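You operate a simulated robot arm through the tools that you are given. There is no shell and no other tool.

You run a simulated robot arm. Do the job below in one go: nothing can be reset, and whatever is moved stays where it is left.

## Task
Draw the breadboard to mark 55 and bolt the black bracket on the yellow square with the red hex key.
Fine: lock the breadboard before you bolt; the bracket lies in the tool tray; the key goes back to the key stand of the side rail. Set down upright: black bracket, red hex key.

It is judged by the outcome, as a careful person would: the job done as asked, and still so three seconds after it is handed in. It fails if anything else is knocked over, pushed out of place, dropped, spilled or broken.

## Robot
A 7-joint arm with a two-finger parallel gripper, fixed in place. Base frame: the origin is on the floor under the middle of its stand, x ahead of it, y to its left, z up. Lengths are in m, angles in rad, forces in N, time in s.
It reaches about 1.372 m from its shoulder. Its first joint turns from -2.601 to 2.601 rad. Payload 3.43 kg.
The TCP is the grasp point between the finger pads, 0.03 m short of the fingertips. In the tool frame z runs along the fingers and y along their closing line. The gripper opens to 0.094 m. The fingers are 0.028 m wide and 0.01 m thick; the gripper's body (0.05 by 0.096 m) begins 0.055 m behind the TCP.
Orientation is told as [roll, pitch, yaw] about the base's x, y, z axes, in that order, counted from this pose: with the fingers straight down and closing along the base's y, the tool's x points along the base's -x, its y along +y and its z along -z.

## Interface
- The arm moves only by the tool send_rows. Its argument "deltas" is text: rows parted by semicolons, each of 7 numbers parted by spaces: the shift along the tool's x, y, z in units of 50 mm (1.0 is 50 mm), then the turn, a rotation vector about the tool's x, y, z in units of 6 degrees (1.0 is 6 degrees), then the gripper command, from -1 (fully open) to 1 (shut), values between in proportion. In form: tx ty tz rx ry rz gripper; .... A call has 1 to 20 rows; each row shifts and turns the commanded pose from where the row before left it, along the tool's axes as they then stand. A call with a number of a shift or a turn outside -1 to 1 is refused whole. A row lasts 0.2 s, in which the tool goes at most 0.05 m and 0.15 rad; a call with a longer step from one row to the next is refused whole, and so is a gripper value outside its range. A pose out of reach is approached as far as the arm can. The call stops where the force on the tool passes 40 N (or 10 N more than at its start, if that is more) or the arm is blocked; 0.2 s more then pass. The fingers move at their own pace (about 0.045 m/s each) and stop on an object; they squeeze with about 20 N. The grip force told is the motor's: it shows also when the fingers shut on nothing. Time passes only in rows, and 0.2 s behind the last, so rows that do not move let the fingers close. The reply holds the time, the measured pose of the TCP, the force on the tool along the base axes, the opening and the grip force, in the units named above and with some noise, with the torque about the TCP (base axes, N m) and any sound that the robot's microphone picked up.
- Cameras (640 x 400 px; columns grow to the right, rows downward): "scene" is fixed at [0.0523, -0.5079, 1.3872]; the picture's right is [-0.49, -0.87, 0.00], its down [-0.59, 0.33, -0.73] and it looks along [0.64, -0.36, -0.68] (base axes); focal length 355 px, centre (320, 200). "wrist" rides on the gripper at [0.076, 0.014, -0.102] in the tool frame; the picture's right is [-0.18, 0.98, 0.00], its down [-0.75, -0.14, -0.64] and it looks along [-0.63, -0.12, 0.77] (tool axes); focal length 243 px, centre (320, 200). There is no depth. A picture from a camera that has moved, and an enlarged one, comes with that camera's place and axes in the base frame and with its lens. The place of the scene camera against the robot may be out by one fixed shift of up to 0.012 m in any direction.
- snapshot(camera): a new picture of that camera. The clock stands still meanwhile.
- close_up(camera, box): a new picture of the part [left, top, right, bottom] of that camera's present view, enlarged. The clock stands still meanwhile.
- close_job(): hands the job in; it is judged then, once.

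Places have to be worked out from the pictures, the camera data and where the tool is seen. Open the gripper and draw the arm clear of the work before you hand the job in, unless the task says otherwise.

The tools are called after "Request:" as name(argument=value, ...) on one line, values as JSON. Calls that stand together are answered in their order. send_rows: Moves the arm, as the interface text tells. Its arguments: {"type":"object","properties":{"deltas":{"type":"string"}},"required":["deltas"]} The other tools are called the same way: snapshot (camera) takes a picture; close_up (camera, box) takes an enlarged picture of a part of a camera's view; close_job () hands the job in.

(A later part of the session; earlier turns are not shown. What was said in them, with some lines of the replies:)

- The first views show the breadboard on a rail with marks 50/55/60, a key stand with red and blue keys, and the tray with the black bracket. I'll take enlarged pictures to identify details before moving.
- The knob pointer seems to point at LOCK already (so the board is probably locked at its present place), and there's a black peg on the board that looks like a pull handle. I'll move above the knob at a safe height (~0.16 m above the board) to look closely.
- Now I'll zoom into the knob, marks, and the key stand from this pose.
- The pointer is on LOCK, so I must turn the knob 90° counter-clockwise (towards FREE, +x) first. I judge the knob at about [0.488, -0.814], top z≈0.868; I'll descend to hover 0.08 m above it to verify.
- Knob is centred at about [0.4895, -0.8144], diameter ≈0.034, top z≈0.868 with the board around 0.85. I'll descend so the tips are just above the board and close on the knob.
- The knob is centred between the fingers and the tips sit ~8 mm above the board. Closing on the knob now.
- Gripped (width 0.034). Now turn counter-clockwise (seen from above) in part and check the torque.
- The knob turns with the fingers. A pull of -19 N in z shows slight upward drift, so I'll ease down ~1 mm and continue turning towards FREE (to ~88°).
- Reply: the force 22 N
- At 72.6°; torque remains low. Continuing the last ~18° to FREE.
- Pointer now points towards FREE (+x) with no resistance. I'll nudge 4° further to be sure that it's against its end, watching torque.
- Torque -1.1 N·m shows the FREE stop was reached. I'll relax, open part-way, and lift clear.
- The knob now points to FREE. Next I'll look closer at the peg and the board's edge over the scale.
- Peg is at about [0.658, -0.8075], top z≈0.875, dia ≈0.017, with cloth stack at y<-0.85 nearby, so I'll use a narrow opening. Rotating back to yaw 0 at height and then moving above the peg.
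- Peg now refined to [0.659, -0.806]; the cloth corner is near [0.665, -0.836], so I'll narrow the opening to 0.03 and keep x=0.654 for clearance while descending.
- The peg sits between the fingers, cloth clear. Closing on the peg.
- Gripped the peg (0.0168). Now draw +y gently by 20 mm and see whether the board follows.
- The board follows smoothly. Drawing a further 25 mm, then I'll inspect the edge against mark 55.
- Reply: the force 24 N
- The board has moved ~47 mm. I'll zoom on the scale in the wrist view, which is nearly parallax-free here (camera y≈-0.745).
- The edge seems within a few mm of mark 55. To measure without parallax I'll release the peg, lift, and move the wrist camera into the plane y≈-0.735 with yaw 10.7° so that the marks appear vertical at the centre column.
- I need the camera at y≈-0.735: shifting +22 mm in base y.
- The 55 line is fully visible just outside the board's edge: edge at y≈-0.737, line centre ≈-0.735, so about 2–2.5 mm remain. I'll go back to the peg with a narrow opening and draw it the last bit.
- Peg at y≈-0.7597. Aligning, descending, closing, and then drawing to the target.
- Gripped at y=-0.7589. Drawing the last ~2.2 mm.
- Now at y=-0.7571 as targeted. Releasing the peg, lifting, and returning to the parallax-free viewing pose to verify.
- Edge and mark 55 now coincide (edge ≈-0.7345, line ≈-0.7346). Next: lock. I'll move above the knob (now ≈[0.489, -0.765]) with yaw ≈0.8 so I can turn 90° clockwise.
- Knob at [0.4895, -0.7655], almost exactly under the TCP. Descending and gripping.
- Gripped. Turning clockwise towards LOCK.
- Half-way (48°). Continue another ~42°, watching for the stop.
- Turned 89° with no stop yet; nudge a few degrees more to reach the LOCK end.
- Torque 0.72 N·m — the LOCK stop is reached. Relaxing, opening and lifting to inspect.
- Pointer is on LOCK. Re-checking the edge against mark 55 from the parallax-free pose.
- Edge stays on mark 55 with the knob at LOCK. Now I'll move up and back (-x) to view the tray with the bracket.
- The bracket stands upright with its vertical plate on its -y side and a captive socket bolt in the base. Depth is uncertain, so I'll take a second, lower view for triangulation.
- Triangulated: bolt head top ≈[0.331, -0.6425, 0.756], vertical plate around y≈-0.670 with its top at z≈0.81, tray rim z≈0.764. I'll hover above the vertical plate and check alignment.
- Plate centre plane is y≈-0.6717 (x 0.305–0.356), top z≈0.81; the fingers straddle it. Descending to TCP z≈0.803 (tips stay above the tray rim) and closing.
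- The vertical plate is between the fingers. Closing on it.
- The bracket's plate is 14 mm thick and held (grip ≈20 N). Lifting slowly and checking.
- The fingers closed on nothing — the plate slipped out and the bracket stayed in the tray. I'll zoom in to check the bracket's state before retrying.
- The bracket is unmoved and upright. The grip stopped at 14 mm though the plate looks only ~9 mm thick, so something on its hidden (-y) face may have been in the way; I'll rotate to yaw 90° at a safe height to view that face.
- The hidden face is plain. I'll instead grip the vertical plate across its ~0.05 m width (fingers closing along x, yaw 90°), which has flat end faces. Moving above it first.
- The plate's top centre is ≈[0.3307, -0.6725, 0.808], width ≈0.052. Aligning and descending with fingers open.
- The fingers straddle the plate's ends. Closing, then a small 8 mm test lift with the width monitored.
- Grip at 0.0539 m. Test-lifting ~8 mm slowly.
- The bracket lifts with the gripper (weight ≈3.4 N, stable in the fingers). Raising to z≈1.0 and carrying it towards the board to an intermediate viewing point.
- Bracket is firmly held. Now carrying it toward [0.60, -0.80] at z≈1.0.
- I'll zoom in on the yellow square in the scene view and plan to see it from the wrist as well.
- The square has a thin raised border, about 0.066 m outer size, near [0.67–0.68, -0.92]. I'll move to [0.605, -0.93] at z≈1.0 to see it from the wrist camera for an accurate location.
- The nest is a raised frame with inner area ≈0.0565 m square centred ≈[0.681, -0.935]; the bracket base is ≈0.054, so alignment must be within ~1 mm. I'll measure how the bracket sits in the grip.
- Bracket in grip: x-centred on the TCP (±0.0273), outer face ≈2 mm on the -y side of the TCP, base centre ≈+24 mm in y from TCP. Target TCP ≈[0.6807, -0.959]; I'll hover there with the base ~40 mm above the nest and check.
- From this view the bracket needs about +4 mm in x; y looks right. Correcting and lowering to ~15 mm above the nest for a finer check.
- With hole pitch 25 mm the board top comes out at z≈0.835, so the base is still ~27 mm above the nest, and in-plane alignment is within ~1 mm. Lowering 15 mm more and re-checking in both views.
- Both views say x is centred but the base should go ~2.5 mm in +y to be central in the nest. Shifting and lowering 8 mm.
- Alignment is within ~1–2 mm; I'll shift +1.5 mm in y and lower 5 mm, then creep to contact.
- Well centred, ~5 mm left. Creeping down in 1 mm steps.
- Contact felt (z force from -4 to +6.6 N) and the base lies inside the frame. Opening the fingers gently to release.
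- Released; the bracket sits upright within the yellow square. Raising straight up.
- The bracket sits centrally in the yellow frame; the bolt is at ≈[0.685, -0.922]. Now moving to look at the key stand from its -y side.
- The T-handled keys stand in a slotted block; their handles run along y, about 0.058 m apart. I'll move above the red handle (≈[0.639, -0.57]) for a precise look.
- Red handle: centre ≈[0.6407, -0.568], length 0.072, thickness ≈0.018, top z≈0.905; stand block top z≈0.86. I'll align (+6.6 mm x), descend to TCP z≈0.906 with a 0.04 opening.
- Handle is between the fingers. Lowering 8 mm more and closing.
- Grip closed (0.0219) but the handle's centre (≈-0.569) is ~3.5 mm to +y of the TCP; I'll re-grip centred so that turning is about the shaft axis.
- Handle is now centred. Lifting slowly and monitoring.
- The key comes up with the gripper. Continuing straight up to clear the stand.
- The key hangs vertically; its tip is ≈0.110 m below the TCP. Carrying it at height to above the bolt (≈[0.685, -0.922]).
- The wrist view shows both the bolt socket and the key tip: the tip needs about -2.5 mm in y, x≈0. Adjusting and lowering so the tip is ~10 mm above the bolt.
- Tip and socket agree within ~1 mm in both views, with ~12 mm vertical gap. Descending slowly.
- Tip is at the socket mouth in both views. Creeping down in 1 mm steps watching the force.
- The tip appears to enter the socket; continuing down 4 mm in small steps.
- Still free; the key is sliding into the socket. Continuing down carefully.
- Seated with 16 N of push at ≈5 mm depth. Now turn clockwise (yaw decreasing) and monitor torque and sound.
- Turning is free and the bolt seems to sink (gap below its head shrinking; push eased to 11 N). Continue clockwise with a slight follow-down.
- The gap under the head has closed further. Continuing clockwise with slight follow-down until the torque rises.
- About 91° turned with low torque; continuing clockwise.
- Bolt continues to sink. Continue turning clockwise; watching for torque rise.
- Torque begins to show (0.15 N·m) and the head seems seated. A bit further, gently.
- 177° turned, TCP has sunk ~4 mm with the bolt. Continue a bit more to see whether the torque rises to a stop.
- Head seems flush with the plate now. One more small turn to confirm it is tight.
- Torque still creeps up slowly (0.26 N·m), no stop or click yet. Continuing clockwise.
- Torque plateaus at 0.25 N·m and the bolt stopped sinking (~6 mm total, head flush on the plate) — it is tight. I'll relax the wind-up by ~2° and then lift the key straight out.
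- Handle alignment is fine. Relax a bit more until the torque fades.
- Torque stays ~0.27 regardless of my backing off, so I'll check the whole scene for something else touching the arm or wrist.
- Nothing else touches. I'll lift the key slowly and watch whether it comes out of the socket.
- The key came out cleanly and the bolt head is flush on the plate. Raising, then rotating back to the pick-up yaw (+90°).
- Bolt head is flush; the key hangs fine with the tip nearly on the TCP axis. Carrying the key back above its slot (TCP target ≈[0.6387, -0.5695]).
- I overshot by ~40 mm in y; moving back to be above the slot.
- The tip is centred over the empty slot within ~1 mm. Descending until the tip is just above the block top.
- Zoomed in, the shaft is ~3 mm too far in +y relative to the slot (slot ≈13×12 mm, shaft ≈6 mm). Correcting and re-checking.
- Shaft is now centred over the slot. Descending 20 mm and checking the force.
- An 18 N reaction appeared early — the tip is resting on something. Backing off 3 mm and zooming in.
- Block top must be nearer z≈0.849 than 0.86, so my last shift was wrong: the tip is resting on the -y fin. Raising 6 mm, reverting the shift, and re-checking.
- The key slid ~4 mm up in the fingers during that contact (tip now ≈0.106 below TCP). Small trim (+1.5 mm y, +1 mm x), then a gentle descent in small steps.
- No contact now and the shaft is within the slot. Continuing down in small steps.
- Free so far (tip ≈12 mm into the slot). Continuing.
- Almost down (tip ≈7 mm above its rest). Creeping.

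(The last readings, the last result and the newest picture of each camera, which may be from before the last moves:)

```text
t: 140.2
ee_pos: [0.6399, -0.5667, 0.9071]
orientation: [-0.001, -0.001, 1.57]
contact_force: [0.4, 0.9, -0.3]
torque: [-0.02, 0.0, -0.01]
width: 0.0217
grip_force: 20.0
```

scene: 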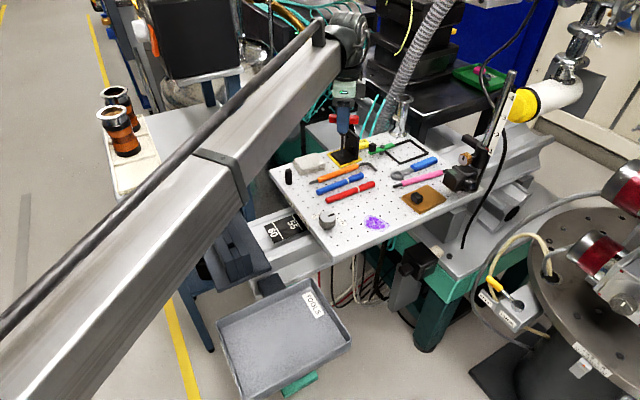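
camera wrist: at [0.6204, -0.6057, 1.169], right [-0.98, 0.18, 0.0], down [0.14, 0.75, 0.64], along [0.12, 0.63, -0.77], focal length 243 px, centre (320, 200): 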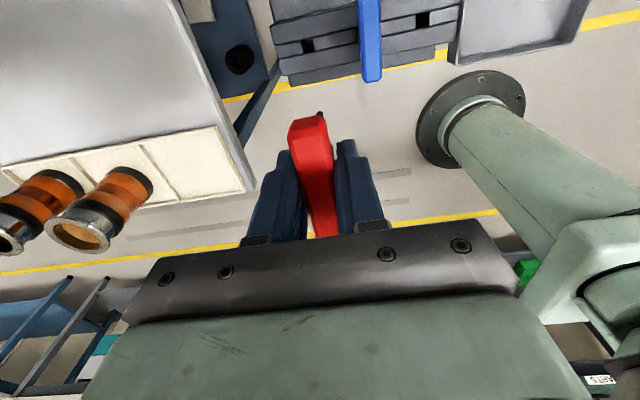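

Request:
send_rows(deltas="0 0 0.03 0 0 0 1; 0 0 0.02 0 0 0 1; 0 0 0 0 0 0 1; 0 0 0 0 0 0 1")

Request:
close_up(camera="scene", box=[185, 160, 265, 230])

Request:
close_up(camera="wrist", box=[230, 60, 420, 190])

```text
t: 141.2
ee_pos: [0.6399, -0.5672, 0.9046]
orientation: [-0.001, -0.002, 1.571]
contact_force: [0.1, 0.7, -1.8]
torque: [0.01, 0.01, 0.04]
width: 0.0219
grip_force: 20.5
```

```text
5.71 times, centred on (225, 195) of scene
camera zoom: at [0.0523, -0.5079, 1.3872], right [-0.49, -0.87, 0.0], down [-0.59, 0.33, -0.73], along [0.64, -0.36, -0.68], focal length 2028 px, centre (863, 229)
```

zoom: 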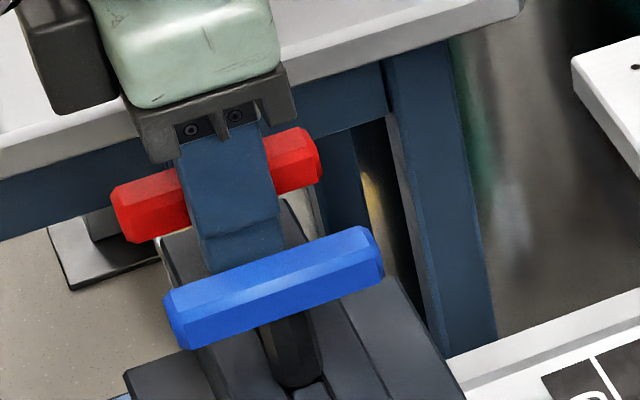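

```text
3.08 times, centred on (325, 125) of wrist
camera zoom: at [0.6266, -0.6431, 1.0073], right [-0.98, 0.18, 0.0], down [0.14, 0.75, 0.64], along [0.12, 0.63, -0.77], focal length 746 px, centre (305, 431)
```

zoom: 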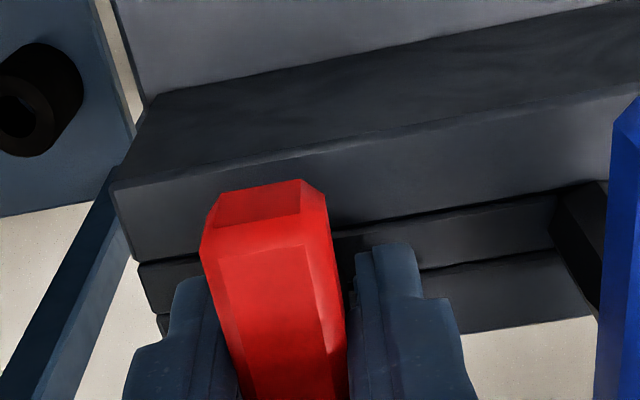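

The key is about at its original height, no base contact yet. Creeping down 2 mm more.

Request:
send_rows(deltas="0 0 0.02 0 0 0 1; 0 0 0.02 0 0 0 1; 0 0 0 0 0 0 1; 0 0 0 0 0 0 1")

```text
t: 142.2
ee_pos: [0.6391, -0.5672, 0.9019]
orientation: [-0.002, -0.001, 1.571]
contact_force: [1.9, -0.6, 7.6]
torque: [0.04, -0.07, -0.03]
width: 0.0218
grip_force: 19.8
```

Contact of 7.6 N: the key rests at the bottom. Opening the fingers gently (to 0.04).

Request:
send_rows(deltas="0 0 0 0 0 0 0.4; 0 0 0 0 0 0 0.25; 0 0 0 0 0 0 0.15; 0 0 0 0 0 0 0.15")

Request:
close_up(camera="wrist", box=[230, 60, 420, 190])

Request:
close_up(camera="scene", box=[185, 160, 265, 230])

```text
t: 143.2
ee_pos: [0.6402, -0.5672, 0.9026]
orientation: [0.0, 0.0, 1.572]
contact_force: [-0.4, -0.7, -0.4]
torque: [0.0, 0.03, 0.02]
width: 0.04
grip_force: 0.1
```

```text
3.08 times, centred on (325, 125) of wrist
camera zoom: at [0.627, -0.6428, 1.0055], right [-0.98, 0.18, 0.0], down [0.14, 0.75, 0.64], along [0.12, 0.63, -0.77], focal length 746 px, centre (305, 431)
```

zoom: 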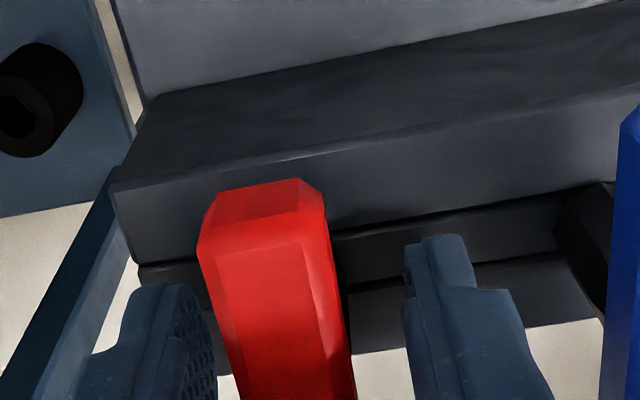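

```text
5.71 times, centred on (225, 195) of scene
camera zoom: at [0.0523, -0.5079, 1.3872], right [-0.49, -0.87, 0.0], down [-0.59, 0.33, -0.73], along [0.64, -0.36, -0.68], focal length 2028 px, centre (863, 229)
```

zoom: 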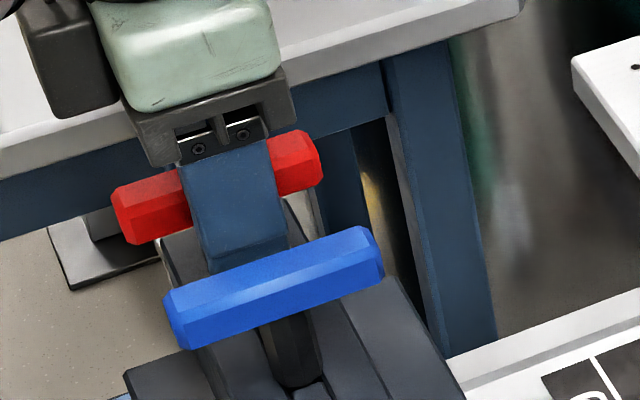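

Key stands free between the fingers. Lifting the gripper straight up.

Request:
send_rows(deltas="0 0 -0.2 0 0 0 0.15; 0 0 -0.4 0 0 0 0.15; 0 0 -0.6 0 0 0 0.15; 0 0 -0.8 0 0 0 0.15; 0 0 -0.8 0 0 0 0; 0 0 0 0 0 0 0")

Request:
snapshot(camera="wrist")

Request:
close_up(camera="scene", box=[170, 150, 290, 250])

```text
t: 144.6
ee_pos: [0.6378, -0.5649, 1.0436]
orientation: [0.001, 0.0, 1.571]
contact_force: [-0.5, 0.8, 0.1]
torque: [0.0, -0.02, -0.03]
width: 0.0472
grip_force: 0.1
```

```text
taken
camera wrist: at [0.6255, -0.6409, 1.1462], right [-0.98, 0.18, 0.0], down [0.14, 0.75, 0.64], along [0.12, 0.63, -0.77], focal length 243 px, centre (320, 200)
```

wrist: 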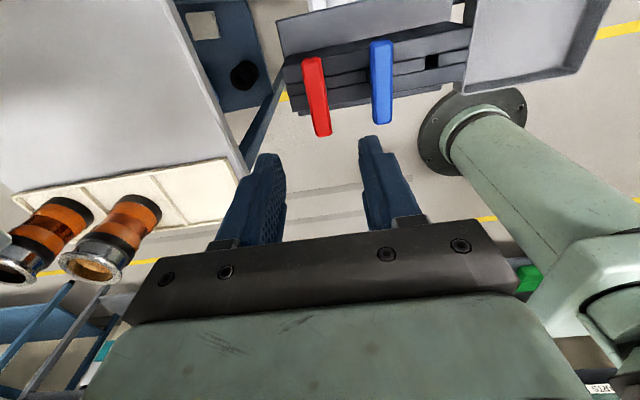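

```text
4.00 times, centred on (230, 200) of scene
camera zoom: at [0.0523, -0.5079, 1.3872], right [-0.49, -0.87, 0.0], down [-0.59, 0.33, -0.73], along [0.64, -0.36, -0.68], focal length 1420 px, centre (680, 200)
```

zoom: 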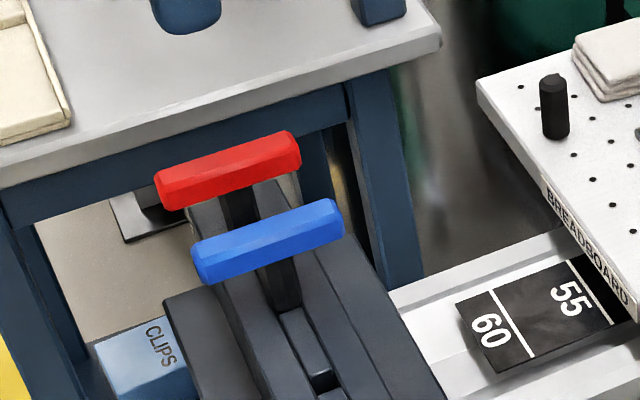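

The red key stands in its slot like before. Opening fully, drawing the arm up and clear, then making final checks.

Request:
send_rows(deltas="0 0 -0.8 0 0 0 -0.5; 0 0.5 -0.6 0 0 0 -1; -0.3 0.8 0 0 0 0 -1; -0.3 0.8 0 0 0 0 -1; -0.3 0.8 0 0 0 0 -1; -0.3 0.8 0 0 0 0 -1; 0 0 0 0 0 0 -1; 0 0 0 0 0 0 -1")

Request:
snapshot(camera="scene")

Request:
close_up(camera="scene", box=[260, 120, 420, 250])

Request:
close_up(camera="scene", box=[240, 190, 360, 260])

```text
t: 146.4
ee_pos: [0.4549, -0.5097, 1.1108]
orientation: [-0.004, 0.006, 1.572]
contact_force: [-0.1, -0.4, -0.3]
torque: [-0.02, -0.04, 0.0]
width: 0.0941
grip_force: 0.1
```

```text
taken
```

scene: 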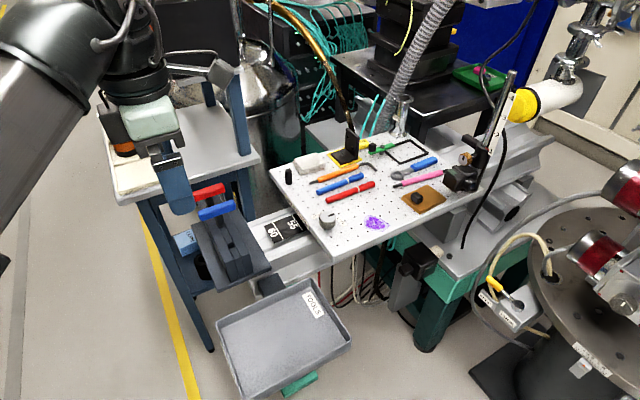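

```text
3.08 times, centred on (340, 185) of scene
camera zoom: at [0.0523, -0.5079, 1.3872], right [-0.49, -0.87, 0.0], down [-0.59, 0.33, -0.73], along [0.64, -0.36, -0.68], focal length 1092 px, centre (258, 246)
```

zoom: 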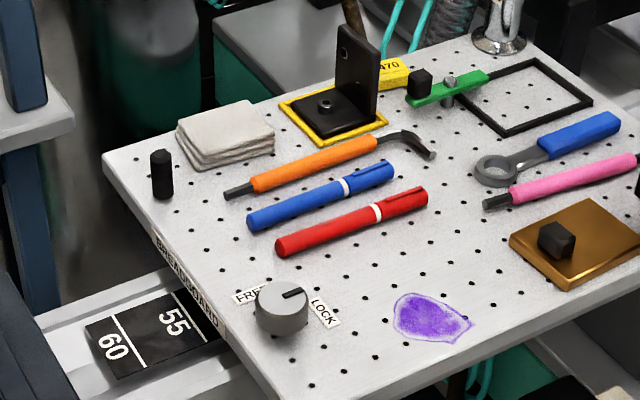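

```text
5.33 times, centred on (300, 225) of scene
camera zoom: at [0.0523, -0.5079, 1.3872], right [-0.49, -0.87, 0.0], down [-0.59, 0.33, -0.73], along [0.64, -0.36, -0.68], focal length 1893 px, centre (427, 67)
```

zoom: 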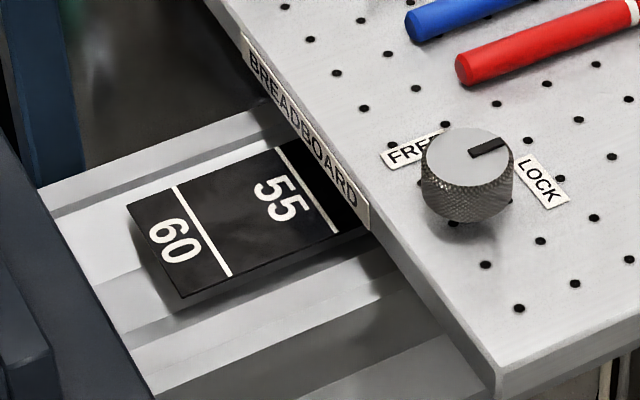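

Board at mark 55, knob on LOCK, bracket upright and bolted in the yellow square; nothing else appears moved. A last close look at the key stand before handing in.

Request:
close_up(camera="scene", box=[170, 160, 290, 290])

Request:
close_up(camera="wrist", box=[160, 0, 420, 160])

```text
3.08 times, centred on (230, 225) of scene
camera zoom: at [0.0523, -0.5079, 1.3872], right [-0.49, -0.87, 0.0], down [-0.59, 0.33, -0.73], along [0.64, -0.36, -0.68], focal length 1092 px, centre (597, 123)
```

zoom: 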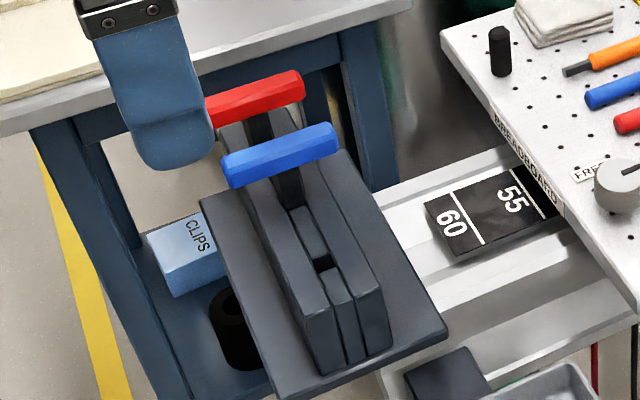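

```text
2.46 times, centred on (290, 80) of wrist
camera zoom: at [0.4408, -0.5835, 1.2146], right [-0.98, 0.18, -0.01], down [0.14, 0.76, 0.64], along [0.12, 0.63, -0.77], focal length 597 px, centre (394, 495)
```

zoom: 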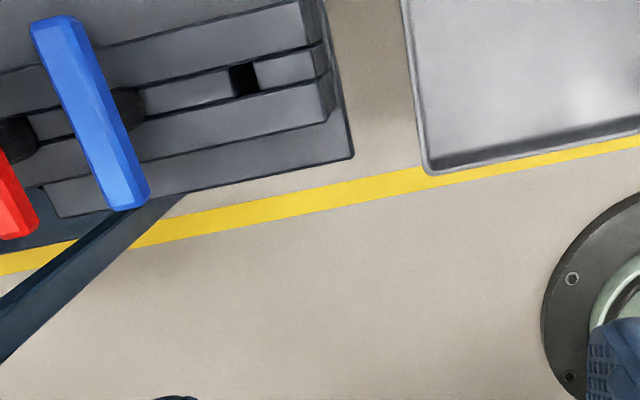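

The red key stands upright next to the blue one. The bolt head is flush on the bracket, the board is locked at mark 55, and the gripper is open and clear. Handing in the job.

Request:
close_job()

```text
The job is handed in.
```

The job is handed in. The breadboard is at mark 55 and locked, the black bracket is bolted on the yellow square, and the red hex key is back in the key stand.

- **Breadboard:** it started out locked, so I turned the knob to FREE and drew the board by its black peg. I turned it back to LOCK before bolting. In the last straight-on view, before bolting, the board's edge sat on the 55 line to within about 1 mm.
- **Bracket:** my first grip on it in the tray slipped off, but the bracket did not move. I gripped it another way and set it down upright inside the yellow frame.
- **Bolt:** I turned it clockwise about 220°. It sank about 6 mm until the head was flush with the plate, and the torque levelled off at about 0.25 N·m. I heard no click or hard stop, so "tight" rests on the flush head and the steady torque.
- **Red hex key:** on the first try at putting it back, the tip landed on the stand's edge and the key slid about 4 mm in the fingers. I realigned it and lowered it into its own slot, where it stands upright next to the blue key.

I saw nothing else moved or knocked over in the final pictures. The gripper is open and clear of the work.
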